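You operate a simulated robot arm through the tools that you are given. There is no shell and no other tool.

The job below is to be done with a simulated robot arm. You get a single attempt, and the scene is never put back.

## Task
Put things in order on the top of the grey side bench. At the end: the green block stands on top of the silver steel tin; the small green nozzle stands where the white carton stood; the white carton from the top of the grey side bench stands where the small black box stood; the small black box from the top of the grey side bench stands where the green block stood; whatever was shut is shut again. Leave all else as you found it, and nothing knocked over.
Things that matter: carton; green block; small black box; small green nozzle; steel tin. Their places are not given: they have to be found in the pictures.

Only the result counts: the job must be done as asked and must still hold three seconds after the hand-in. Knocking over, shifting, dropping, spilling or breaking anything else fails it.

## Robot
A 6-joint arm with a two-finger gripper, fixed in place. Base frame: the origin is at the foot of the arm, x ahead of it, y to its left, z up; the work surface is at about z = 0. Units: m, degrees, N and s.
With the tool pointing down near the work surface it reaches from about 0.18 to 0.48 m from the base axis. Its first joint turns from -66.0 to 66.0 degrees. Payload 1.76 kg.
The tool frame sits at the grasp point between the pads (the TCP): z along the fingers, y along the line on which they close. The tips reach 0.029 m beyond it. The gripper opens to 0.082 m; its body begins 0.058 m behind the TCP.
Orientation is that of the tool frame in the base frame, as a unit quaternion [x, y, z, w]. With the fingers straight down and closing along the base's y, the tool's x points along the base's -x, its y along +y and its z along -z.

## Interface
- The arm moves only by the tool apply_moves. Its argument "steps" is a list of rows, each an object (a shift or turn left out is 0, a gripper value left out holds the last) with "dp": the shift along the base's x, y, z in units of 30 mm (1.0 is 30 mm), a list of three; "angular": the turn, a rotation vector about the base's x, y, z in units of 8 degrees (1.0 is 8 degrees), a list of three. In form: [{"dp": [dx, dy, dz], "angular": [rx, ry, rz]}, ...]. A call has 1 to 20 rows; each row shifts and turns the commanded pose from where the row before left it. "gripper" is the finger opening in m, from 0 to 0.082, set as the call begins (left out, the last holds). A call with a number of a shift or a turn outside -1 to 1 is refused whole. Rows are played at 5 a second. More than 0.05 m and 8.6 degrees between two rows, or a gripper value outside its range, and nothing of the call is played. Where a pose cannot be reached the arm comes as near as it can. A force on the tool above 40 N (or 10 N above the force at the start of the call, whichever is more), or a blocked arm, ends the call early, and 0.2 s more pass. The fingers move at their own pace (about 0.2035 m/s each) and stop on an object; they squeeze with about 24 N. The grip force told is the motor's: it shows also when the fingers shut on nothing. Time passes only in rows, and 0.2 s behind the last, so rows that do not move let the fingers close. It gives the time, the measured TCP pose, the force on the tool (base axes), the opening and the grip force at its end, in the units of the frame above (readings bear some noise), with the torque about the TCP (base axes, N m) and any sound that the robot's microphone picked up.
- Cameras (640 x 400 px; columns grow to the right, rows downward): "scene" is fixed at [0.064, 0.3362, 0.4233]; the picture's right is [-0.71, -0.71, 0.00], its down [-0.41, 0.41, -0.81] and it looks along [0.58, -0.58, -0.58] (base axes); focal length 228 px, centre (320, 200). "wrist" rides on the gripper at [0.079, 0.004, -0.089] in the tool frame; the picture's right is [-0.05, 1.00, 0.00], its down [-0.71, -0.04, -0.71] and it looks along [-0.71, -0.04, 0.71] (tool axes); focal length 256 px, centre (320, 200).
- camera(camera): a new picture of that camera. The clock stands still meanwhile.
- measure_at(camera, pixels): there is no depth. For up to 12 entries [column, row, z] of the newest picture of that camera ("zoom" is the newest enlarged one), the place [x, y] in the base frame at which the ray of that pixel passes the height z, good to about 0.003 m. The clock stands still meanwhile.
- close_up(camera, box): a new picture of the part [left, top, right, bottom] of that camera's present view, enlarged. The clock stands still meanwhile.
- close_job(): hands the job in; it is judged then, once.

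Leave the gripper open and the arm clear of the work at the hand-in unless told otherwise.

The tools are called after ">>>" by a JSON object that holds its "method" and its "body". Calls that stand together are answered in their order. apply_moves: Moves the arm, as the interface text tells. Its arguments: {"type":"object","properties":{"steps":{"type":"array","items":{"type":"object","properties":{"dp":{"type":"array","items":{"type":"number"}},"angular":{"type":"array","items":{"type":"number"}}}}},"gripper":{"type":"number"}},"required":["steps"]} The other tools are called the same way: camera (camera) takes a picture; measure_at (camera, pixels) gives the place at which the rays of pixels pass given heights; close_up (camera, box) takes an enlarged picture of a part of a camera's view; close_job () hands the job in.

At the start:

```text
clock: 0.0
tcp_pos: [0.2921, -0.0501, 0.3054]
tool_rot: [0.0, 1.0, 0.001, 0.0]
ft_force: [0.5, -0.9, -0.1]
moment: [0.03, -0.02, -0.01]
width: 0.0821
gripper_force: 0.0
```

scene: 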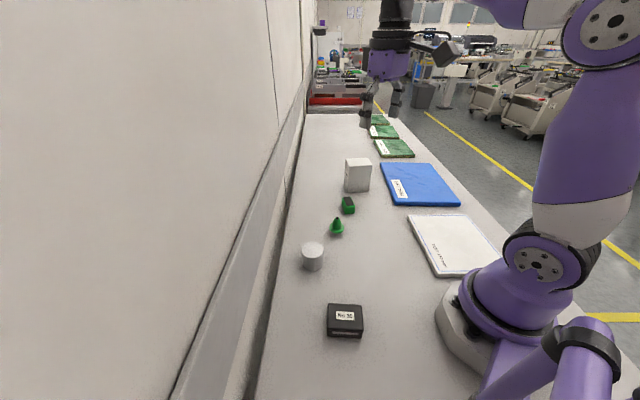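
wrist: 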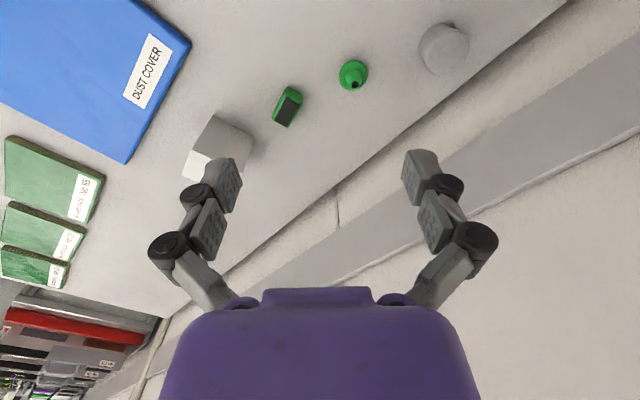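

I see in the scene picture the white carton (~357,175), the green block (~348,205), the green nozzle (~336,227), the silver tin (~312,256) and the black box (~345,320). I will take enlarged pictures to find them exactly.

>>> {"method": "close_up", "body": {"camera": "scene", "box": [260, 140, 420, 240]}}

>>> {"method": "close_up", "body": {"camera": "wrist", "box": [160, 0, 500, 212]}}

>>> {"method": "close_up", "body": {"camera": "scene", "box": [260, 220, 420, 360]}}

```text
4.00 times, centred on (340, 190) of scene
```

zoom: 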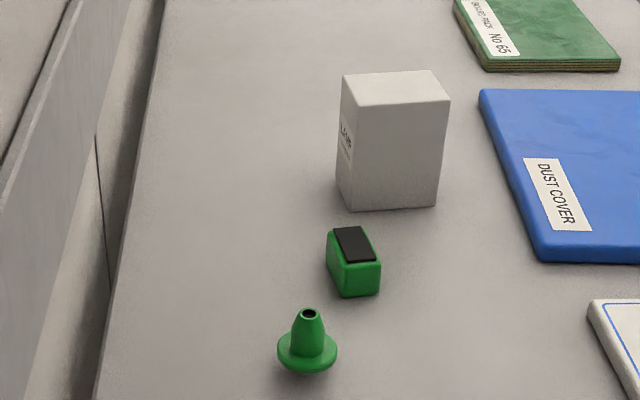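

```text
1.88 times, centred on (330, 106) of wrist
```

zoom: 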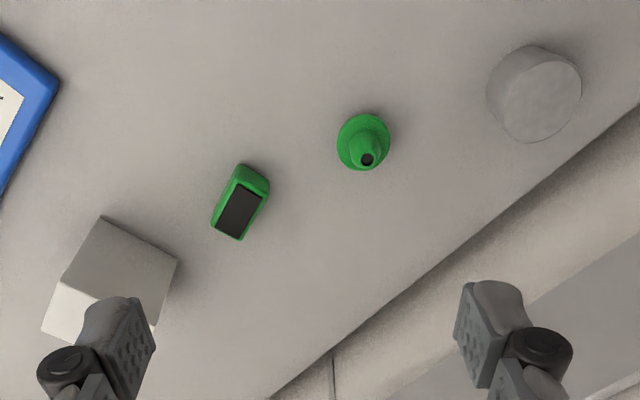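

```text
2.86 times, centred on (340, 290) of scene
```

zoom: 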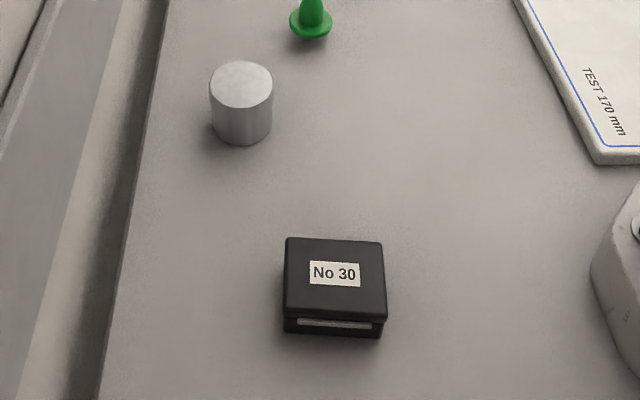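

The carton, green block and nozzle are clear in the first enlarged picture; tin and black box in the third. I measure the tin and box outlines in the newest zoom picture, and the others in the full scene pixels.

>>> {"method": "measure_at", "body": {"camera": "zoom", "pixels": [[284, 332, 0.0], [381, 339, 0.0], [287, 240, 0.03], [382, 244, 0.03], [387, 318, 0.03], [284, 316, 0.03], [243, 145, 0.0], [210, 130, 0.0], [273, 130, 0.0], [241, 85, 0.035], [210, 85, 0.035], [273, 85, 0.035]]}}

>>> {"method": "measure_at", "body": {"camera": "scene", "pixels": [[347.25, 192.75, 0.0], [368.75, 191.75, 0.0], [344.25, 188.25, 0.0], [346, 158, 0.07], [368.25, 157.5, 0.07], [372.5, 165.25, 0.07], [350, 166.75, 0.07], [345.5, 214.25, 0.0], [354.5, 213.5, 0.0], [336.75, 230, 0.0], [337, 243, 0.0], [337.25, 218, 0.03]]}}

```text
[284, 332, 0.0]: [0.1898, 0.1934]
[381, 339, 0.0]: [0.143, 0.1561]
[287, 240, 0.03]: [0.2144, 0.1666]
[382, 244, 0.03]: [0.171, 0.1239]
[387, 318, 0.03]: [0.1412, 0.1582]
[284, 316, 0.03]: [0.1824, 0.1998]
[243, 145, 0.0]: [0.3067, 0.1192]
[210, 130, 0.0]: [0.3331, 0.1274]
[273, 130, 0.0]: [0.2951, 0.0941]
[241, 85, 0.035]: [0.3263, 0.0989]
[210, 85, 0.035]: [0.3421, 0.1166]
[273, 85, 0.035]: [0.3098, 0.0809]
```

```text
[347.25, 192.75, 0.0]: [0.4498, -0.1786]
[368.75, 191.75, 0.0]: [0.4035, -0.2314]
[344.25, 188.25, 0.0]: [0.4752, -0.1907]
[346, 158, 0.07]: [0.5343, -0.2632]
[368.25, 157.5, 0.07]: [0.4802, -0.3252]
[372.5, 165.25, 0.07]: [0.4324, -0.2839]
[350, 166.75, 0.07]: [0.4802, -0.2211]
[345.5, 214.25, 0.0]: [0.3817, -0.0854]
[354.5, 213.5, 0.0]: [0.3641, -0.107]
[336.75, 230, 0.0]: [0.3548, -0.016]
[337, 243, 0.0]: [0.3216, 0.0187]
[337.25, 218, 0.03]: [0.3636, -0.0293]
```

From the measures: tin near (0.325, 0.10), black box near (0.175, 0.16), nozzle near (0.345, -0.01), block near (0.38, -0.10), carton near (0.46, -0.23), about 0.096 m high. I now move the arm back and to the right, staying high, to look at the carton and block with the wrist camera.

>>> {"method": "apply_moves", "body": {"steps": [{"dp": [-0.6, -0.8, 0]}, {"dp": [-0.6, -0.8, 0]}, {"dp": [-0.6, -0.8, 0]}, {"dp": [-0.6, -0.8, 0]}, {"dp": [0, 0, 0]}], "gripper": 0.082}}

>>> {"method": "camera", "body": {"camera": "wrist"}}

```text
clock: 1.2
tcp_pos: [0.2203, -0.1463, 0.3059]
tool_rot: [0.0, 1.0, 0.001, 0.0]
ft_force: [0.2, -0.4, 0.1]
moment: [0.02, 0.0, 0.0]
width: 0.0819
gripper_force: 0.1
```

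```text
taken
```

wrist: 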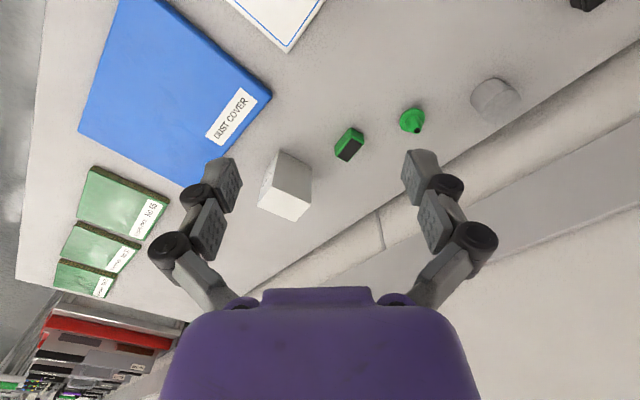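

All objects are in view now: carton (~285,185), block (~350,145), nozzle (~412,120), tin (~495,100). I enlarge this region.

>>> {"method": "close_up", "body": {"camera": "wrist", "box": [240, 90, 400, 230]}}

```text
2.86 times, centred on (320, 160) of wrist
```

zoom: 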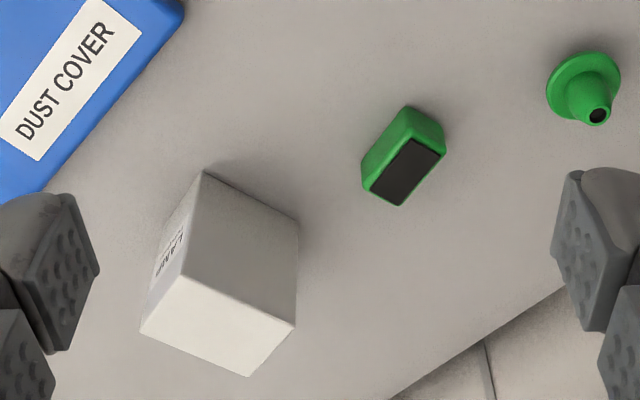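

Measure carton base corners, top corners, and block and nozzle points in this enlarged picture.

>>> {"method": "measure_at", "body": {"camera": "zoom", "pixels": [[204, 171, 0.0], [298, 220, 0.0], [185, 275, 0.09], [294, 325, 0.09], [247, 377, 0.09], [140, 330, 0.09], [408, 107, 0.0], [445, 130, 0.0], [411, 138, 0.025], [443, 155, 0.025], [400, 206, 0.025], [369, 186, 0.025]]}}

>>> {"method": "measure_at", "body": {"camera": "zoom", "pixels": [[185, 275, 0.1], [294, 325, 0.1], [247, 377, 0.1], [140, 330, 0.1], [583, 88, 0.0], [546, 88, 0.0], [621, 80, 0.0], [580, 52, 0.0], [597, 116, 0.03], [597, 116, 0.04], [361, 158, 0.0], [361, 178, 0.0]]}}

```text
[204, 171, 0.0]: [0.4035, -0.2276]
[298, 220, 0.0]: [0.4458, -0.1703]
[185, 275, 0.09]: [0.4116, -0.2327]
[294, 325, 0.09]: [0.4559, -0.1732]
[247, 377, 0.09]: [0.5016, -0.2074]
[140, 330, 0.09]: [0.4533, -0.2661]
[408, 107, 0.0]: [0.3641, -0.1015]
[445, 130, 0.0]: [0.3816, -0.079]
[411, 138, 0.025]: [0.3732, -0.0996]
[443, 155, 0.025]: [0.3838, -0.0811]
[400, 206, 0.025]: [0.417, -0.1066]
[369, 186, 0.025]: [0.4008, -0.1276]
```

```text
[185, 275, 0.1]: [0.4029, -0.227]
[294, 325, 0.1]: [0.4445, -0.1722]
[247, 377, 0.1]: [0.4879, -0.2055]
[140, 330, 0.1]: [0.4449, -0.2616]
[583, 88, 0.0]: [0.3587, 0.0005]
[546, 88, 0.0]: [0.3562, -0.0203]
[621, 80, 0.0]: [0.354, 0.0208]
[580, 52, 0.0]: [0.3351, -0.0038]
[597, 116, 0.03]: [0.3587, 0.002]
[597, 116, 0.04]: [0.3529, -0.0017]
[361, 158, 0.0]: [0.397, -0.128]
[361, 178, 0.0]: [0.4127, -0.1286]
```

Carton: 0.069 × 0.055 m, about 0.10 m high, centre ≈ (0.445, -0.217). Now I go lower and to the left to see the block, nozzle and tin closer.

>>> {"method": "apply_moves", "body": {"steps": [{"dp": [-0.25, 0.72, -0.88]}, {"dp": [-0.25, 0.72, -0.88]}, {"dp": [-0.25, 0.72, -0.88]}, {"dp": [-0.25, 0.72, -0.88]}, {"dp": [0, 0, 0]}]}}

>>> {"method": "camera", "body": {"camera": "wrist"}}

```text
clock: 2.4
tcp_pos: [0.189, -0.0609, 0.1991]
tool_rot: [0.001, 1.0, 0.001, 0.0]
ft_force: [0.2, 1.6, 0.9]
moment: [0.04, -0.01, 0.0]
width: 0.0818
gripper_force: 0.0
```

```text
taken
```

wrist: 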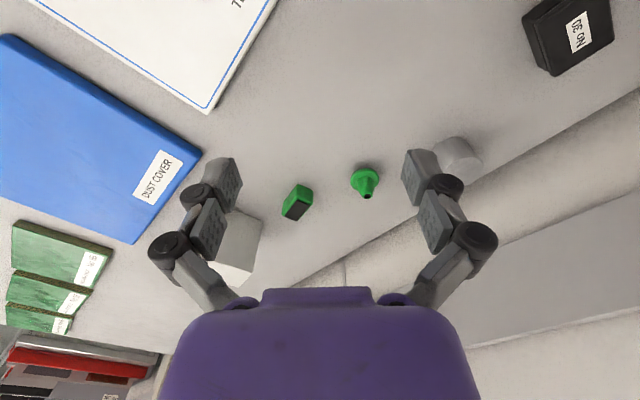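

The block (~297,203), nozzle (~365,183) are between the fingers; black box is at (568,35). I enlarge block + nozzle, and the black box.

>>> {"method": "close_up", "body": {"camera": "wrist", "box": [260, 150, 400, 238]}}

>>> {"method": "measure_at", "body": {"camera": "wrist", "pixels": [[522, 20, 0.0], [553, 76, 0.0], [614, 40, 0.0], [534, 0, 0.03]]}}

>>> {"method": "close_up", "body": {"camera": "wrist", "box": [480, 0, 640, 100]}}

```text
4.55 times, centred on (330, 194) of wrist
```

zoom: 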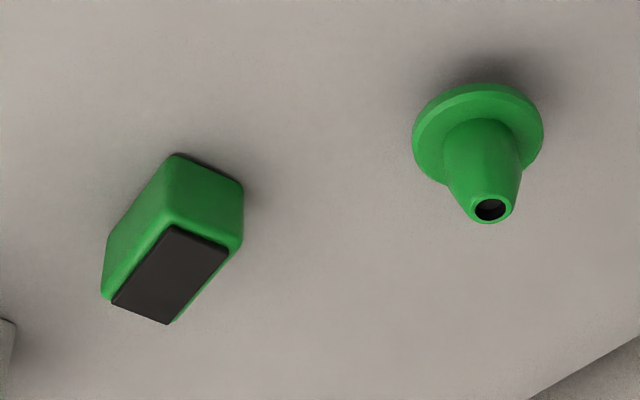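

```text
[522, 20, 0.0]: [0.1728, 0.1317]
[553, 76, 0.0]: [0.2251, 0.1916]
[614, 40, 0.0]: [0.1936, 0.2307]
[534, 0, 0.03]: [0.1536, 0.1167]
```

```text
4.00 times, centred on (560, 50) of wrist
```

zoom: 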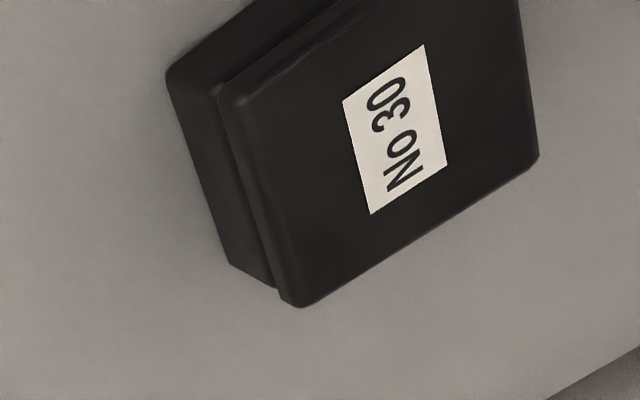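

The black box has a lid that overhangs slightly, so I must grip the lower body or hold it level. Now I measure block and nozzle in wrist pixels (converted from the 4.55× zoom).

>>> {"method": "measure_at", "body": {"camera": "wrist", "pixels": [[297.5, 183.7, 0.0], [313.1, 190.3, 0.0], [283.4, 202.3, 0.0], [297.5, 199.5, 0.03], [310.0, 204.3, 0.03], [297.0, 221.3, 0.03], [284.3, 216.2, 0.03], [297.5, 199.5, 0.025], [310.0, 204.3, 0.025], [297.0, 221.3, 0.025], [284.3, 216.2, 0.025]]}}

>>> {"method": "measure_at", "body": {"camera": "wrist", "pixels": [[350.2, 182.0, 0.004], [379.0, 181.0, 0.004], [366.0, 168.3, 0.004], [367.4, 196.0, 0.035], [367.4, 196.0, 0.04], [367.4, 196.0, 0.045]]}}

```text
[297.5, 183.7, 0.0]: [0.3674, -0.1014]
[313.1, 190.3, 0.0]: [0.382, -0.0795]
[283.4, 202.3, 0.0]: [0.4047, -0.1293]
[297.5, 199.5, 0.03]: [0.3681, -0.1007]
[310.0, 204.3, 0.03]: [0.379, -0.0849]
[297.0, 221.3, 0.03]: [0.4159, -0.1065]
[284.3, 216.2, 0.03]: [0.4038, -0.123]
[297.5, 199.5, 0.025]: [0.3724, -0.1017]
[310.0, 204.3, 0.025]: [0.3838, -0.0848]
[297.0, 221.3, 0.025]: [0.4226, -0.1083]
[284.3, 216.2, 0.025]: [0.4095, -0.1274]
```

```text
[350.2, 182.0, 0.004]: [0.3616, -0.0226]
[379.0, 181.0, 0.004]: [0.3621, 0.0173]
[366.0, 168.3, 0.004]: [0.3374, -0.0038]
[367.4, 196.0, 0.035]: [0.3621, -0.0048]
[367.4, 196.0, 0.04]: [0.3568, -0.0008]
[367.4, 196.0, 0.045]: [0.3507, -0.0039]
```

Block: centre ≈ (0.392, -0.104), length direction ≈ (0.8,-0.6), ~0.028 × 0.048 × 0.03 m. Nozzle centre ≈ (0.357,-0.003), flange radius 0.02, height ≈ 0.04. Now I move left to look at the tin and black box.

>>> {"method": "apply_moves", "body": {"steps": [{"dp": [0, 1, 0.2]}, {"dp": [0, 1, 0.2]}, {"dp": [0, 1, 0.2]}, {"dp": [0, 1, 0.2]}, {"dp": [0, 1, 0.2]}, {"dp": [0, 0, 0]}]}}

>>> {"method": "camera", "body": {"camera": "wrist"}}

>>> {"method": "measure_at", "body": {"camera": "scene", "pixels": [[285.7, 220, 0.0], [262.3, 360, 0.0], [300, 145, 0.0], [336.75, 228.75, 0.004], [338.0, 200.0, 0.0], [280, 250, 0.0]]}}

```text
clock: 3.8
tcp_pos: [0.1891, 0.091, 0.2304]
tool_rot: [0.0, 1.0, 0.0, 0.0]
ft_force: [0.1, 0.2, -0.1]
moment: [0.0, -0.02, 0.02]
width: 0.0822
gripper_force: 0.1
```

```text
taken
```

wrist: 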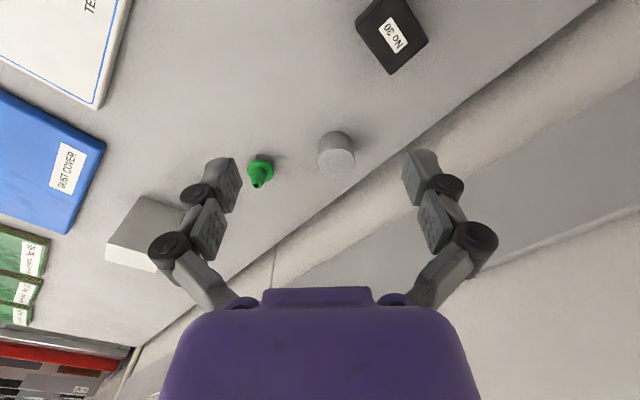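

```text
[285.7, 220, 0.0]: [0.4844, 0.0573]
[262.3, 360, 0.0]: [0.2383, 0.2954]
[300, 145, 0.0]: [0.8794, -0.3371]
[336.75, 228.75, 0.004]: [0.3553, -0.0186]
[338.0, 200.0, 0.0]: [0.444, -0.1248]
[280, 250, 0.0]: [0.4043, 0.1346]
```

Bench edge lies near x+y≈0.54. The tin (~336,150) and black box (~392,33) are clear here. I enlarge them in the wrist view, and retake the scene view to cross-check.

>>> {"method": "close_up", "body": {"camera": "wrist", "box": [300, 0, 460, 100]}}

>>> {"method": "close_up", "body": {"camera": "wrist", "box": [240, 110, 400, 210]}}

>>> {"method": "camera", "body": {"camera": "scene"}}

```text
4.00 times, centred on (380, 50) of wrist
```

zoom: 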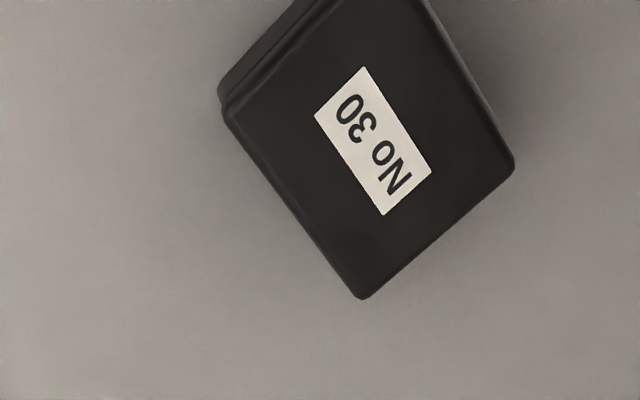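

```text
4.00 times, centred on (320, 160) of wrist
```

zoom: 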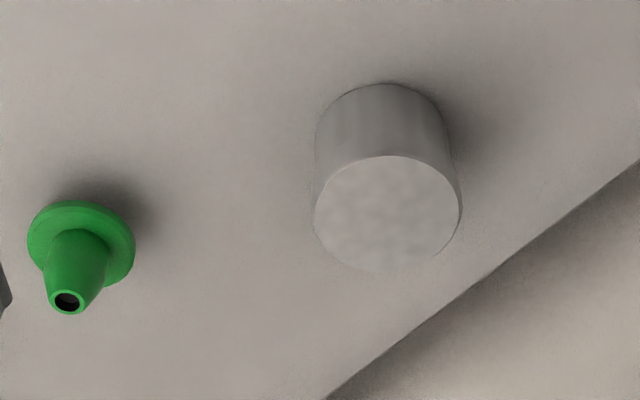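

```text
taken
```

scene: 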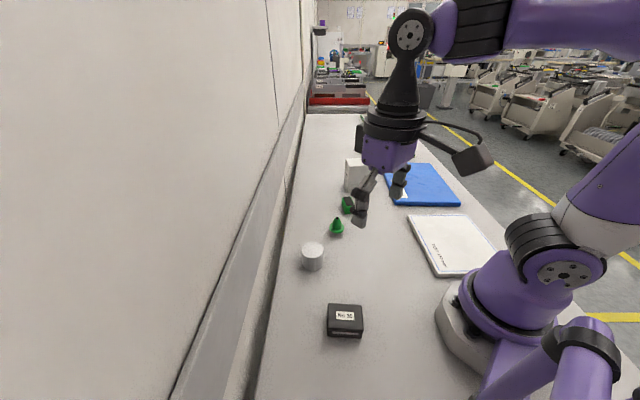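

I measure tin rim, tin base edge and the nozzle in the newest zoom (wrist), and the black box corners in wrist pixels.

>>> {"method": "measure_at", "body": {"camera": "zoom", "pixels": [[380, 83, 0.0], [314, 213, 0.045], [461, 208, 0.045], [390, 155, 0.045], [386, 270, 0.045], [314, 213, 0.04], [461, 208, 0.04], [390, 155, 0.04], [386, 270, 0.04], [27, 240, 0.004], [136, 250, 0.004], [82, 200, 0.004]]}}

>>> {"method": "measure_at", "body": {"camera": "wrist", "pixels": [[354.5, 23.5, 0.0], [355, 27.5, 0.03], [391, 74.5, 0.03], [428.5, 42.5, 0.03], [405, 0, 0.03], [355, 27.5, 0.04], [391, 74.5, 0.04], [428.5, 42.5, 0.04], [355, 27.5, 0.035], [391, 74.5, 0.035], [428.5, 42.5, 0.035], [256.75, 185.25, 0.04]]}}

>>> {"method": "close_up", "body": {"camera": "scene", "box": [290, 190, 390, 350]}}

```text
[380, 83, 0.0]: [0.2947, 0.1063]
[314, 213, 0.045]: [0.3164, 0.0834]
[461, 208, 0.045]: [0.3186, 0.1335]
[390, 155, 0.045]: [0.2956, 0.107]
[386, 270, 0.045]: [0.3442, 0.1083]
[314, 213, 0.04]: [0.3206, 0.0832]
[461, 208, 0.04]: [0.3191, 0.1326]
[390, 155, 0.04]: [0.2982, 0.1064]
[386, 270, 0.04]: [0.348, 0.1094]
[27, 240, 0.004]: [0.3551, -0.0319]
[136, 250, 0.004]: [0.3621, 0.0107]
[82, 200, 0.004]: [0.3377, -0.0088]
```

```text
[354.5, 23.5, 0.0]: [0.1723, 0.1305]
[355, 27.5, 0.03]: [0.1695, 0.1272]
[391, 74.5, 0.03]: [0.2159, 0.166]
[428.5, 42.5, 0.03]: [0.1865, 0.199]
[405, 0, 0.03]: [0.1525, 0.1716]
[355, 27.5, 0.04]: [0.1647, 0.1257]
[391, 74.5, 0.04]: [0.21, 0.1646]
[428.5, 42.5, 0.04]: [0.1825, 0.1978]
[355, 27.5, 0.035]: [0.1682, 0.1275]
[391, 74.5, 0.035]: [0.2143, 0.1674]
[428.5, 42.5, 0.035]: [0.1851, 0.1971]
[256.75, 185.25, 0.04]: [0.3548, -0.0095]
```

```text
2.50 times, centred on (340, 270) of scene
```

zoom: 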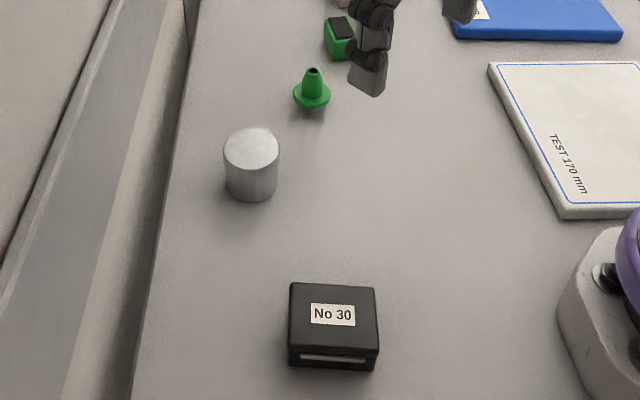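

Tin: centre ≈ (0.319, 0.107), diameter 0.05, height ≈ 0.045. Black box: centre ≈ (0.177, 0.162), ~0.061 × 0.045 × 0.028. I take a larger picture of the box's front in the scene view, to learn how its lid sits, and another for the nozzle.

>>> {"method": "close_up", "body": {"camera": "scene", "box": [313, 295, 377, 345]}}

>>> {"method": "close_up", "body": {"camera": "scene", "box": [304, 195, 384, 245]}}

```text
8.00 times, centred on (345, 320) of scene
```

zoom: 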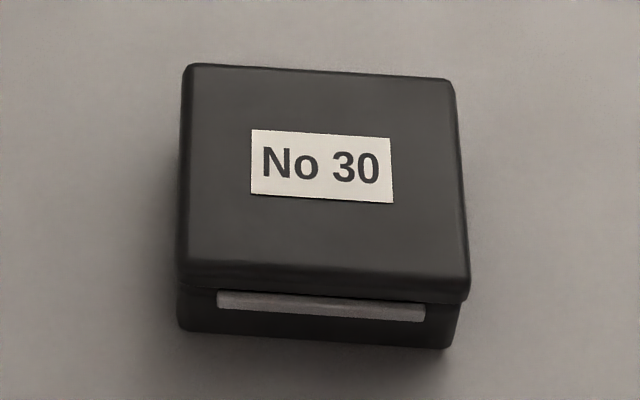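

```text
8.00 times, centred on (344, 220) of scene
```

zoom: 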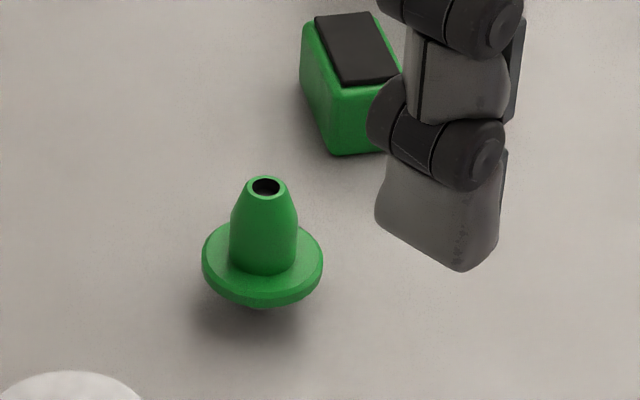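

The nozzle's flange appears raised above the bench, on a short stub. I triangulate nozzle tip and flange from both cameras at several heights.

>>> {"method": "measure_at", "body": {"camera": "zoom", "pixels": [[266, 187, 0.035], [266, 187, 0.04], [266, 187, 0.045], [266, 187, 0.05], [266, 187, 0.055], [262, 258, 0.005], [262, 258, 0.01], [262, 258, 0.015], [262, 308, 0.0], [202, 258, 0.01], [323, 260, 0.01]]}}

>>> {"method": "measure_at", "body": {"camera": "wrist", "pixels": [[256.75, 185.25, 0.035], [256.75, 185.25, 0.04], [256.75, 185.25, 0.045], [256.75, 185.25, 0.05], [256.75, 185.25, 0.055], [260.5, 172.0, 0.005], [260.5, 172.0, 0.01], [260.5, 172.0, 0.015], [246.75, 171, 0.01], [274, 172.5, 0.01], [260.5, 160.0, 0.01]]}}

```text
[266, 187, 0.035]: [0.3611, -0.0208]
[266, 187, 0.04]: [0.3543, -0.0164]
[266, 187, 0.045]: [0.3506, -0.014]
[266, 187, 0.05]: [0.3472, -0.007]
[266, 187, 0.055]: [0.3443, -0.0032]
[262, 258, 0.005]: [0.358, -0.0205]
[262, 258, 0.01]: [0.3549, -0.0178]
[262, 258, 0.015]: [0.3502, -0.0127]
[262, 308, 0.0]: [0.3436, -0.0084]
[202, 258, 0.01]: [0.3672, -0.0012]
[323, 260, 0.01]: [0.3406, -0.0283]
```

```text
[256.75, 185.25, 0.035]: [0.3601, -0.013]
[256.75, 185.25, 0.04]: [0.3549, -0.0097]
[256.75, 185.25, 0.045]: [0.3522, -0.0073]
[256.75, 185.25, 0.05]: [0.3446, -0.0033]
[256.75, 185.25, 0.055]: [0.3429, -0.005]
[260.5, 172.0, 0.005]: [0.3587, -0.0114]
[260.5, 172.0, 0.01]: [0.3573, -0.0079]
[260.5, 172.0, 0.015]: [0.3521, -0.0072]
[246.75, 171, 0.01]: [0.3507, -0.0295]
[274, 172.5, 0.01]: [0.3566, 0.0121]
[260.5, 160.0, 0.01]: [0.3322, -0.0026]
```

Triangulated nozzle: tip ≈ (0.346,-0.006) at z≈0.05, flange at z≈0.018. First job: the green block. I go above it at (0.392,-0.104), height 0.20, turning the gripper -36° so that it closes across the block's narrow side.

>>> {"method": "apply_moves", "body": {"steps": [{"dp": [0.846, -0.8125, -0.125], "angular": [0, 0, -0.5625]}, {"dp": [0.846, -0.8125, -0.125], "angular": [0, 0, -0.5625]}, {"dp": [0.846, -0.8125, -0.125], "angular": [0, 0, -0.5625]}, {"dp": [0.846, -0.8125, -0.125], "angular": [0, 0, -0.5625]}, {"dp": [0.846, -0.8125, -0.125], "angular": [0, 0, -0.5625]}, {"dp": [0.846, -0.8125, -0.125], "angular": [0, 0, -0.5625]}, {"dp": [0.846, -0.8125, -0.125], "angular": [0, 0, -0.5625]}, {"dp": [0.846, -0.8125, -0.125], "angular": [0, 0, -0.5625]}, {"dp": [0, 0, 0]}, {"dp": [0, 0, 0]}], "gripper": 0.082}}

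>>> {"method": "camera", "body": {"camera": "wrist"}}

>>> {"method": "camera", "body": {"camera": "scene"}}

```text
clock: 6.0
tcp_pos: [0.3925, -0.1076, 0.1991]
tool_rot: [0.309, 0.951, 0.0, 0.0]
ft_force: [0.3, -0.3, -0.4]
moment: [-0.02, 0.0, 0.0]
width: 0.0823
gripper_force: 0.1
```

```text
taken
```

wrist: 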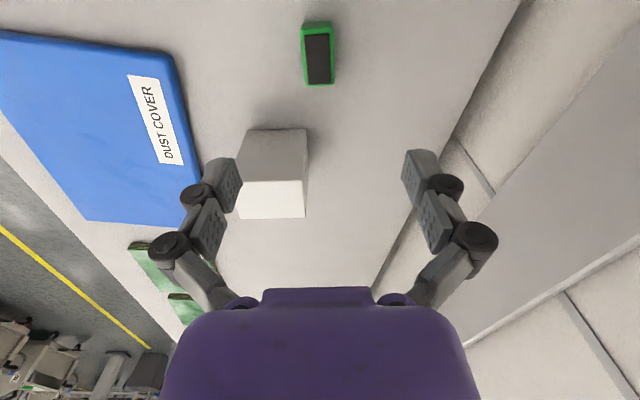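

```text
taken
```

scene: 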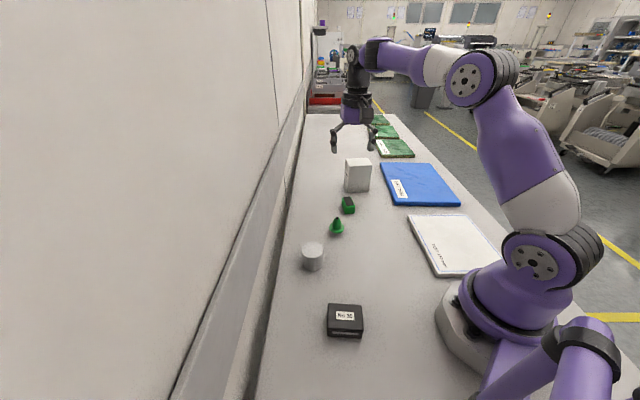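

The block (~318,55) is nearly aligned with the gripper midline (col ~321). I enlarge to check centring and yaw.

>>> {"method": "close_up", "body": {"camera": "wrist", "box": [256, 10, 384, 90]}}

>>> {"method": "close_up", "body": {"camera": "wrist", "box": [220, 110, 348, 230]}}

```text
5.00 times, centred on (320, 50) of wrist
```

zoom: 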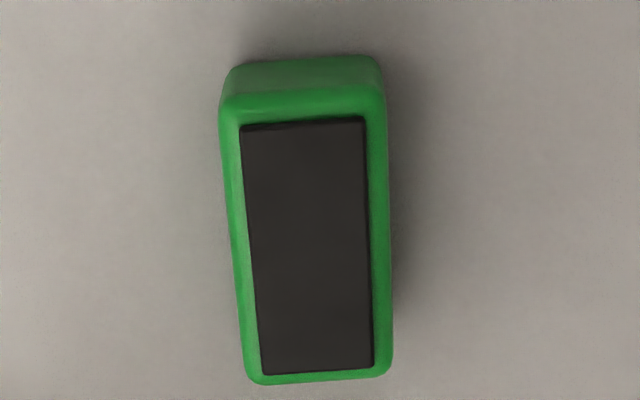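

```text
3.33 times, centred on (284, 170) of wrist
```

zoom: 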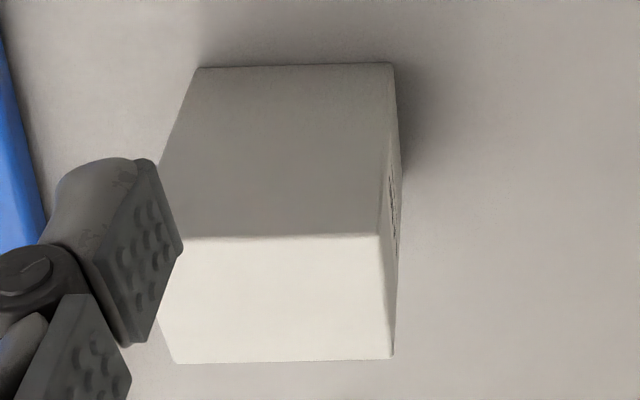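

Measure the block's panel corners (z≈0.03) and base front edge, plus carton top corners (z=0.1) from this near-straight view.

>>> {"method": "measure_at", "body": {"camera": "wrist", "pixels": [[304, 35.2, 0.03], [329.2, 33.2, 0.03], [330.6, 83.4, 0.03], [308.6, 84.8, 0.03], [301.5, 23.5, 0.0], [332, 21, 0.0]]}}

>>> {"method": "measure_at", "body": {"camera": "zoom", "pixels": [[196, 68, 0.0], [392, 62, 0.0], [163, 238, 0.1], [379, 236, 0.1], [394, 356, 0.1], [173, 363, 0.1]]}}

```text
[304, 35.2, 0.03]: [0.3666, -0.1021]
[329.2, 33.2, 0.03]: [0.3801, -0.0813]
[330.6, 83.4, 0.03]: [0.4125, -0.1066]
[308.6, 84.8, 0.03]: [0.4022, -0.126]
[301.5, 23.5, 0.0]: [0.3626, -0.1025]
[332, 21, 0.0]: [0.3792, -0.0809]
```

```text
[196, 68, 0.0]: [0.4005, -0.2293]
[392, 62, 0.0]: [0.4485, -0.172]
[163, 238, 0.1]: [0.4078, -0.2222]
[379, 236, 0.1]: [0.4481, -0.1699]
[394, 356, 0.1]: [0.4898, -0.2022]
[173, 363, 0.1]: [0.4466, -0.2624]
```

Block centre ≈ (0.3905,-0.104); carton centre ≈ (0.4465,-0.2155) with the same yaw. I shift slightly and descend to TCP z ≈ 0.06 over the block, then check.

>>> {"method": "apply_moves", "body": {"steps": [{"dp": [-0.03, 0.06, -0.9]}, {"dp": [-0.03, 0.06, -0.9]}, {"dp": [0, 0, -0.9]}, {"dp": [0, 0, -0.9]}, {"dp": [0, 0, -0.9]}, {"dp": [0, 0, 0]}], "gripper": 0.07}}

>>> {"method": "camera", "body": {"camera": "wrist"}}

```text
clock: 7.4
tcp_pos: [0.3912, -0.1008, 0.0642]
tool_rot: [0.309, 0.951, 0.001, 0.0]
ft_force: [0.3, -0.3, 0.1]
moment: [-0.01, -0.03, 0.0]
width: 0.0704
gripper_force: 0.1
```

```text
taken
```

wrist: 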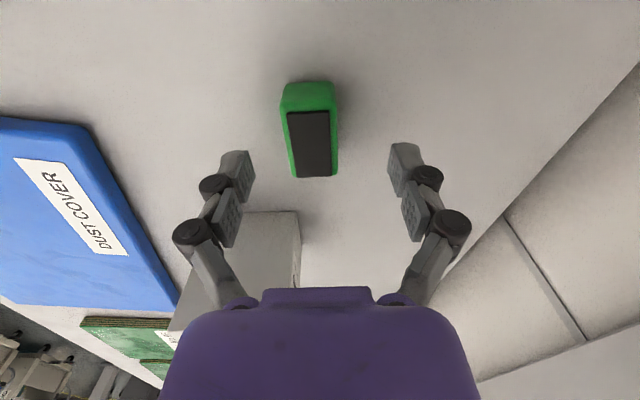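

Block sits slightly left of the finger midline (col 311 vs 322). I measure the panel corners and shift accordingly.

>>> {"method": "measure_at", "body": {"camera": "wrist", "pixels": [[287, 113, 0.03], [329, 111, 0.03], [331, 174, 0.03], [297, 177, 0.03], [281, 97, 0.0], [334, 90, 0.0], [287, 113, 0.025], [329, 111, 0.025], [331, 174, 0.025], [297, 177, 0.025]]}}

>>> {"method": "close_up", "body": {"camera": "wrist", "box": [240, 70, 400, 190]}}

```text
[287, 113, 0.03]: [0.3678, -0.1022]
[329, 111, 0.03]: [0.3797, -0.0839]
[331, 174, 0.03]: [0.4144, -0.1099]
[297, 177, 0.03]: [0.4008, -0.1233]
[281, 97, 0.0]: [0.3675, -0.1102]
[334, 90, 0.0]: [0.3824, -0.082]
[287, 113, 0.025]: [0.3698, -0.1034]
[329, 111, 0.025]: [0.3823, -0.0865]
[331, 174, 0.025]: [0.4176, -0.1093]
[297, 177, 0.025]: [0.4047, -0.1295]
```

```text
3.33 times, centred on (320, 130) of wrist
```

zoom: 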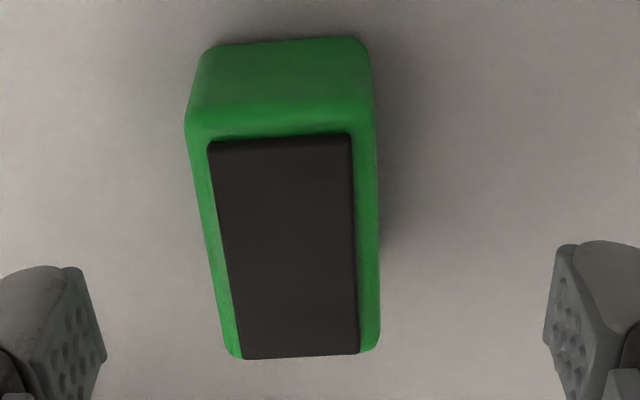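

Shift (-0.001, -0.004), turn +3°, and descend to TCP z ≈ 0.036 (tips ≈ 7 mm above the bench).

>>> {"method": "apply_moves", "body": {"steps": [{"dp": [-0.03, -0.13, 0], "angular": [0, 0, 0.375]}, {"dp": [0, 0, -0.47]}, {"dp": [0, 0, -0.47]}, {"dp": [0, 0, 0]}]}}

>>> {"method": "camera", "body": {"camera": "wrist"}}

```text
clock: 8.4
tcp_pos: [0.3911, -0.1061, 0.0348]
tool_rot: [0.284, 0.959, 0.0, 0.0]
ft_force: [-0.7, -0.7, -0.1]
moment: [-0.03, -0.02, 0.01]
width: 0.0698
gripper_force: 0.1
```

```text
taken
```

wrist: 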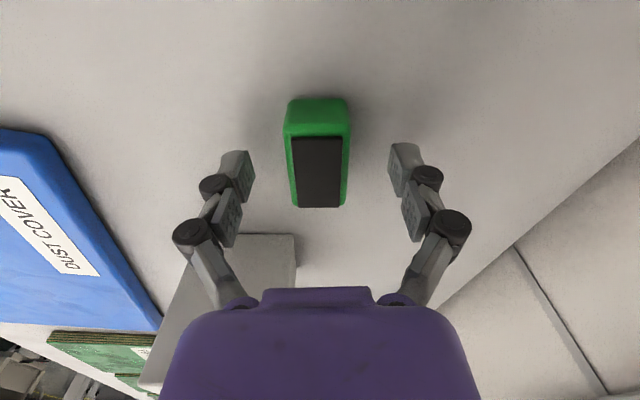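

The block is centred between the fingers. I close the gripper on it, waiting a few rows.

>>> {"method": "apply_moves", "body": {"steps": [{"dp": [0, 0, 0]}, {"dp": [0, 0, 0]}, {"dp": [0, 0, 0]}, {"dp": [0, 0, 0]}], "gripper": 0.0}}

>>> {"method": "camera", "body": {"camera": "wrist"}}

```text
clock: 9.4
tcp_pos: [0.3913, -0.106, 0.0361]
tool_rot: [0.283, 0.959, 0.001, 0.002]
ft_force: [-0.4, -0.7, 8.3]
moment: [-0.01, -0.03, 0.02]
width: 0.0291
gripper_force: 24.2
```

```text
taken
```

wrist: 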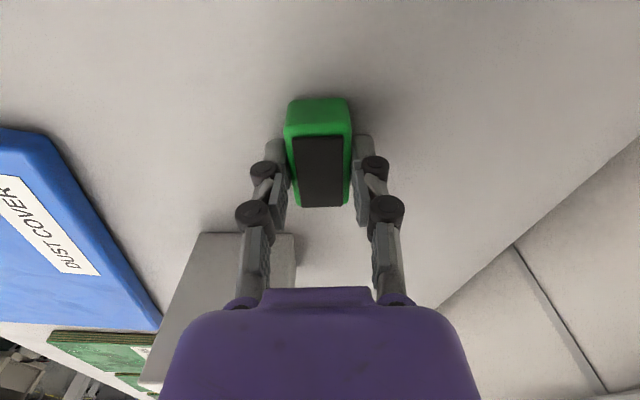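

Gripped at 0.029 m, but the +8 N upward force tells the tips extend on closing and touch the bench. I open, raise about 7 mm and grip again so the tips stay clear of the tin later.

>>> {"method": "apply_moves", "body": {"steps": [{"dp": [0, 0, 0]}, {"dp": [0, 0, 0.1]}, {"dp": [0, 0, 0.1]}, {"dp": [0, 0, 0]}], "gripper": 0.045}}

>>> {"method": "apply_moves", "body": {"steps": [{"dp": [0, 0, 0]}, {"dp": [0, 0, 0]}, {"dp": [0, 0, 0]}, {"dp": [0, 0, 0]}], "gripper": 0.0}}

```text
clock: 10.4
tcp_pos: [0.3905, -0.1057, 0.0423]
tool_rot: [0.285, 0.959, 0.0, 0.0]
ft_force: [0.3, -0.2, 0.0]
moment: [0.01, 0.04, 0.01]
width: 0.045
gripper_force: 0.0
```

```text
clock: 11.4
tcp_pos: [0.3907, -0.106, 0.0425]
tool_rot: [0.283, 0.959, 0.001, 0.002]
ft_force: [-0.8, 0.3, 8.8]
moment: [0.0, 0.02, 0.03]
width: 0.0291
gripper_force: 23.6
```

Now lift gently by 30 mm and check the grip holds.

>>> {"method": "apply_moves", "body": {"steps": [{"dp": [0, 0, 0.2]}, {"dp": [0, 0, 0.4]}, {"dp": [0, 0, 0.6]}, {"dp": [0, 0, 0]}]}}

>>> {"method": "camera", "body": {"camera": "wrist"}}

```text
clock: 12.4
tcp_pos: [0.3918, -0.1068, 0.0785]
tool_rot: [0.284, 0.959, 0.001, 0.001]
ft_force: [-0.4, -0.1, -1.2]
moment: [0.0, 0.0, -0.01]
width: 0.0293
gripper_force: 23.7
```

```text
taken
```

wrist: 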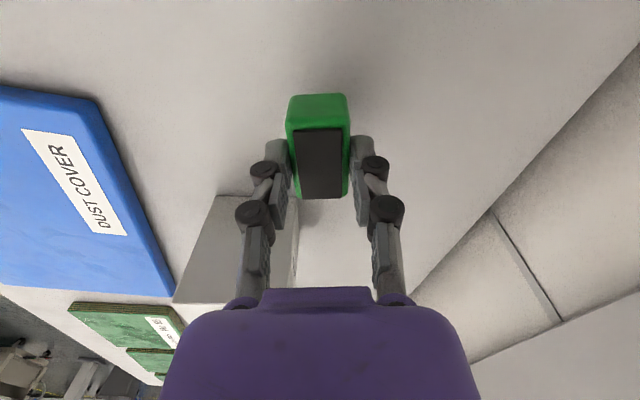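

Held (about 1.2 N weight). I measure where the block's panel sits relative to the TCP (panel height now ≈ 0.066).

>>> {"method": "measure_at", "body": {"camera": "wrist", "pixels": [[294, 130, 0.066], [342, 128, 0.066], [349, 195, 0.066], [303, 198, 0.066]]}}

>>> {"method": "close_up", "body": {"camera": "scene", "box": [300, 130, 420, 220]}}

```text
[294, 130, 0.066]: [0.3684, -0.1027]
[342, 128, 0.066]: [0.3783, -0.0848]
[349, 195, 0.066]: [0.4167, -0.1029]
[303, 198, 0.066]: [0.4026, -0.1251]
```

```text
4.44 times, centred on (360, 175) of scene
```

zoom: 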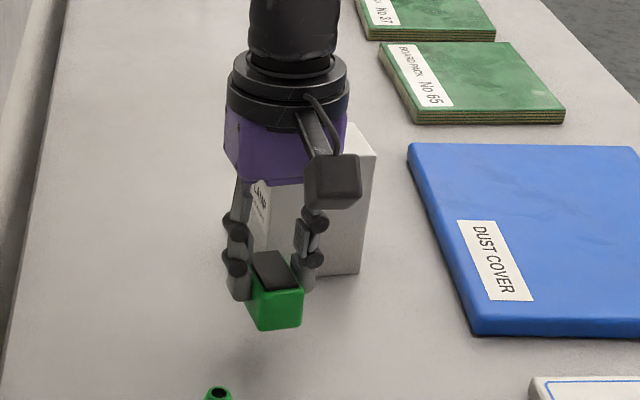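

Block is nearly centred on the TCP. I lift to z≈0.16 and carry it over to the tin at (0.320, 0.106).

>>> {"method": "apply_moves", "body": {"steps": [{"dp": [0, 0, 0.9]}, {"dp": [0, 0, 0.9]}, {"dp": [0, 0, 0.9]}, {"dp": [-0.297, 0.887, 0]}, {"dp": [-0.297, 0.887, 0]}, {"dp": [-0.297, 0.887, 0]}, {"dp": [-0.297, 0.887, 0]}, {"dp": [-0.297, 0.887, 0]}, {"dp": [-0.297, 0.887, 0]}, {"dp": [-0.297, 0.887, 0]}, {"dp": [-0.297, 0.887, 0]}, {"dp": [0, 0, 0]}, {"dp": [0, 0, 0]}]}}

>>> {"method": "camera", "body": {"camera": "wrist"}}

>>> {"method": "close_up", "body": {"camera": "scene", "box": [260, 180, 400, 290]}}

```text
clock: 15.2
tcp_pos: [0.3196, 0.1062, 0.1596]
tool_rot: [0.283, 0.959, 0.0, 0.0]
ft_force: [0.1, -0.9, -0.7]
moment: [-0.01, 0.0, 0.0]
width: 0.0289
gripper_force: 24.1
```

```text
taken
```

wrist: 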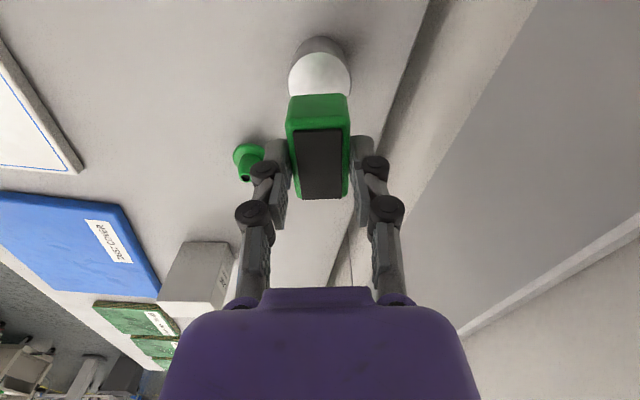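

```text
3.64 times, centred on (330, 235) of scene
```

zoom: 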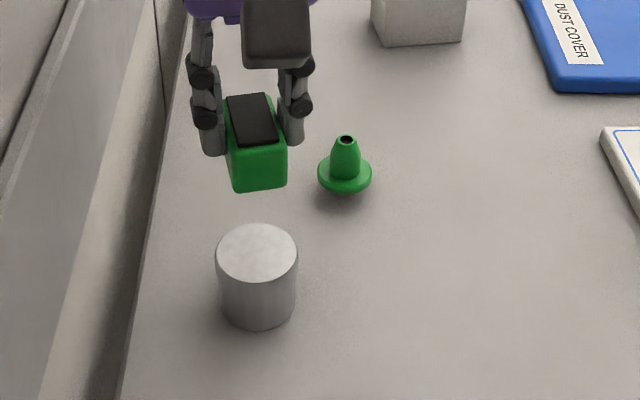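

The tin's near side shows above the block at (320,65). I enlarge to measure its centre relative to the block.

>>> {"method": "close_up", "body": {"camera": "wrist", "box": [260, 20, 388, 100]}}

```text
5.00 times, centred on (324, 60) of wrist
```

zoom: 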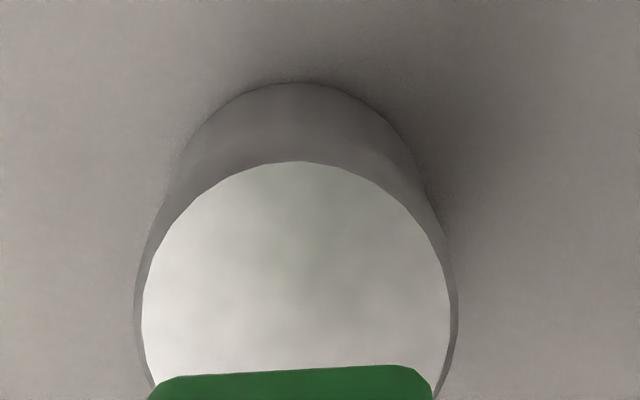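

>>> {"method": "measure_at", "body": {"camera": "zoom", "pixels": [[298, 161, 0.045], [140, 312, 0.045], [452, 312, 0.045], [190, 220, 0.045], [405, 220, 0.045], [298, 82, 0.0], [298, 161, 0.045], [140, 312, 0.045], [452, 312, 0.045]]}}

```text
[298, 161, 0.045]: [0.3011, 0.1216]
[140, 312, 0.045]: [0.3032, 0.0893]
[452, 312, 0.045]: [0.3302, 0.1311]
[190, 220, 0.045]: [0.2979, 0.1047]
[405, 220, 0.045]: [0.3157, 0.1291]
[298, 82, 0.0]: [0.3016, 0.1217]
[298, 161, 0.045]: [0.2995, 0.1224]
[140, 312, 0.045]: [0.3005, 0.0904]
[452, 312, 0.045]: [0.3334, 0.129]
```

Tin centre ≈ (0.319, 0.109). I shift (+0.001,+0.002) and descend to TCP z≈0.094, a few mm above contact.

>>> {"method": "apply_moves", "body": {"steps": [{"dp": [0.03, 0.07, -0.55]}, {"dp": [0, 0, -0.55]}, {"dp": [0, 0, -0.55]}, {"dp": [0, 0, -0.54]}, {"dp": [0, 0, 0]}, {"dp": [0, 0, 0]}]}}

>>> {"method": "close_up", "body": {"camera": "scene", "box": [260, 200, 380, 290]}}

>>> {"method": "camera", "body": {"camera": "wrist"}}

```text
clock: 16.6
tcp_pos: [0.3213, 0.1089, 0.0936]
tool_rot: [0.284, 0.959, 0.001, 0.0]
ft_force: [1.0, 0.4, -1.7]
moment: [0.02, 0.01, -0.02]
width: 0.0291
gripper_force: 24.1
```

```text
4.44 times, centred on (320, 245) of scene
```

zoom: 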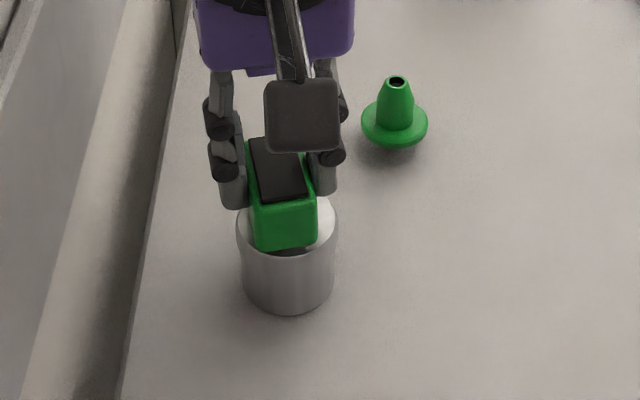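

```text
taken
```

wrist: 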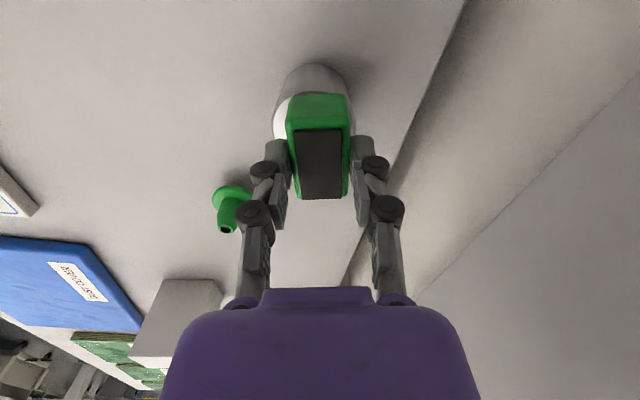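

The block is over the tin's top. I lower in 1.5 mm steps until the force shows contact.

>>> {"method": "apply_moves", "body": {"steps": [{"dp": [0, 0, -0.05]}, {"dp": [0, 0, -0.05]}, {"dp": [0, 0, -0.05]}, {"dp": [0, 0, 0]}]}}

```text
clock: 17.6
tcp_pos: [0.3212, 0.1087, 0.0883]
tool_rot: [0.284, 0.959, 0.0, 0.0]
ft_force: [0.2, -0.1, -0.4]
moment: [0.01, -0.03, 0.0]
width: 0.0292
gripper_force: 24.4
```

>>> {"method": "apply_moves", "body": {"steps": [{"dp": [0, 0, -0.04]}, {"dp": [0, 0, 0]}]}}

>>> {"method": "close_up", "body": {"camera": "scene", "box": [280, 220, 360, 280]}}

```text
clock: 18.2
tcp_pos: [0.3214, 0.1088, 0.0877]
tool_rot: [0.284, 0.959, 0.001, 0.0]
ft_force: [-0.5, 0.6, 1.0]
moment: [0.02, 0.02, 0.01]
width: 0.0291
gripper_force: 24.2
```

```text
6.67 times, centred on (320, 250) of scene
```

zoom: 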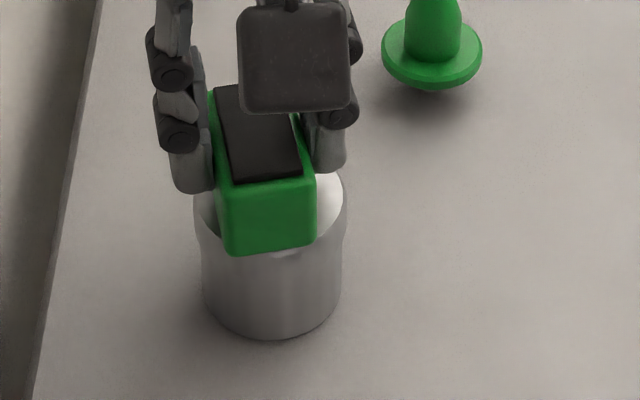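

Close to contact; force just turned. I lower another 1 mm to seat it.

>>> {"method": "apply_moves", "body": {"steps": [{"dp": [0, 0, -0.03]}, {"dp": [0, 0, 0]}]}}

```text
clock: 18.8
tcp_pos: [0.3204, 0.1096, 0.0867]
tool_rot: [0.285, 0.959, 0.001, 0.002]
ft_force: [-3.0, -2.3, 16.2]
moment: [-0.04, 0.17, 0.01]
width: 0.029
gripper_force: 23.8
```

Contact at 16 N. I back off 0.6 mm to relieve the push, then open just enough to release.

>>> {"method": "apply_moves", "body": {"steps": [{"dp": [0, 0, 0.02]}, {"dp": [0, 0, 0]}]}}

>>> {"method": "apply_moves", "body": {"steps": [{"dp": [0, 0, 0]}, {"dp": [0, 0, 0]}], "gripper": 0.05}}

>>> {"method": "camera", "body": {"camera": "wrist"}}

>>> {"method": "close_up", "body": {"camera": "scene", "box": [280, 220, 360, 280]}}

```text
clock: 19.4
tcp_pos: [0.3205, 0.1092, 0.0881]
tool_rot: [0.284, 0.959, 0.001, 0.0]
ft_force: [2.4, 0.3, 5.8]
moment: [-0.01, -0.14, 0.03]
width: 0.0291
gripper_force: 24.1
```

```text
clock: 20.0
tcp_pos: [0.3204, 0.1091, 0.0865]
tool_rot: [0.284, 0.959, 0.0, 0.0]
ft_force: [-0.1, 0.6, 0.1]
moment: [-0.06, 0.0, -0.02]
width: 0.0503
gripper_force: 0.0
```

```text
taken
```

wrist: 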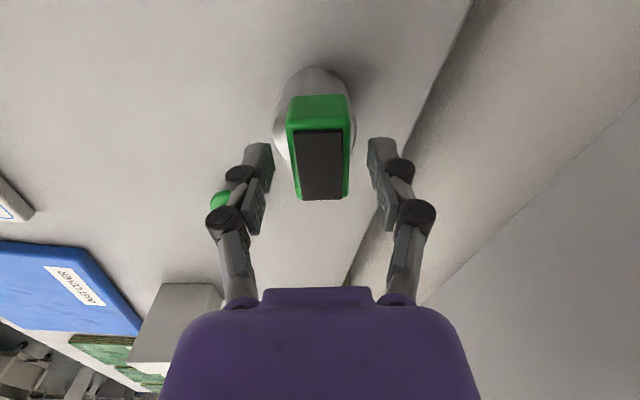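

```text
6.67 times, centred on (320, 250) of scene
```

zoom: 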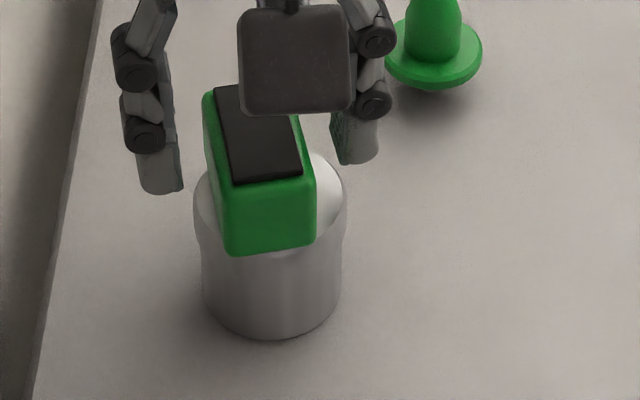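

The block stands on the tin, about centred. I open more and rise straight up.

>>> {"method": "apply_moves", "body": {"steps": [{"dp": [0, 0, 0.3]}, {"dp": [0, 0, 0.8]}, {"dp": [0, 0, 1]}, {"dp": [0, 0, 1]}, {"dp": [0, 0, 1]}, {"dp": [0, 0, 0]}], "gripper": 0.06}}

>>> {"method": "camera", "body": {"camera": "wrist"}}

>>> {"method": "camera", "body": {"camera": "scene"}}

```text
clock: 21.4
tcp_pos: [0.3206, 0.1093, 0.2102]
tool_rot: [0.284, 0.959, 0.001, 0.0]
ft_force: [0.0, -0.2, -0.4]
moment: [-0.04, 0.01, 0.0]
width: 0.0601
gripper_force: 0.1
```

```text
taken
```

wrist: 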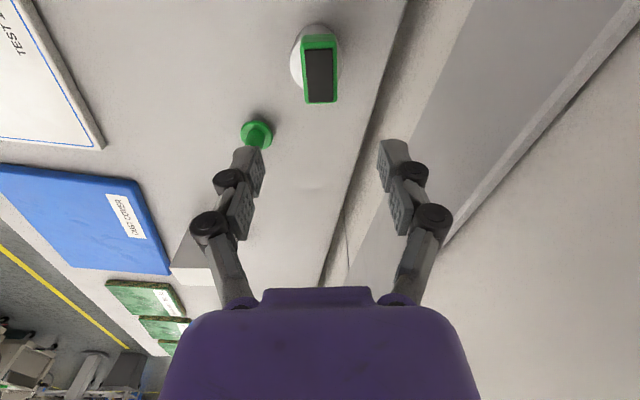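

```text
taken
```

scene: 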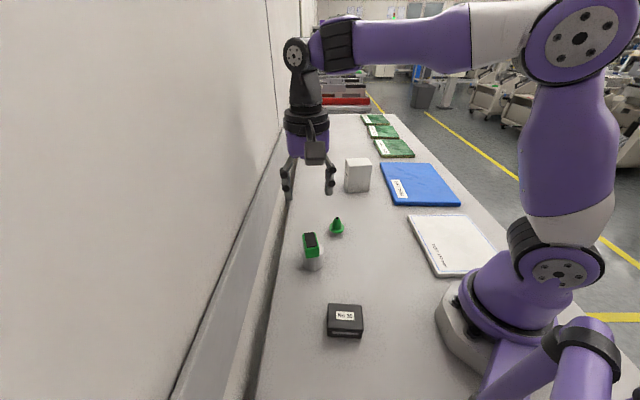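

Check how well the block sits on the tin with enlarged views.

>>> {"method": "close_up", "body": {"camera": "scene", "box": [280, 220, 344, 276]}}

>>> {"method": "close_up", "body": {"camera": "wrist", "box": [256, 15, 384, 115]}}

```text
7.14 times, centred on (312, 248) of scene
```

zoom: 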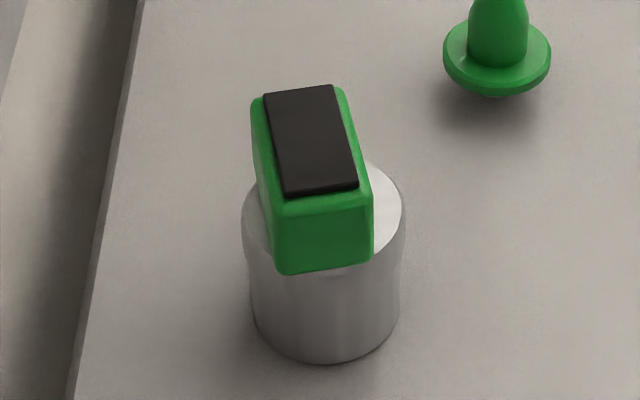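

```text
4.00 times, centred on (320, 65) of wrist
```

zoom: 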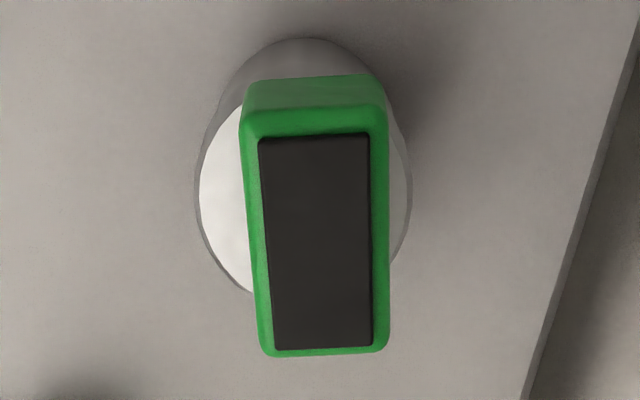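

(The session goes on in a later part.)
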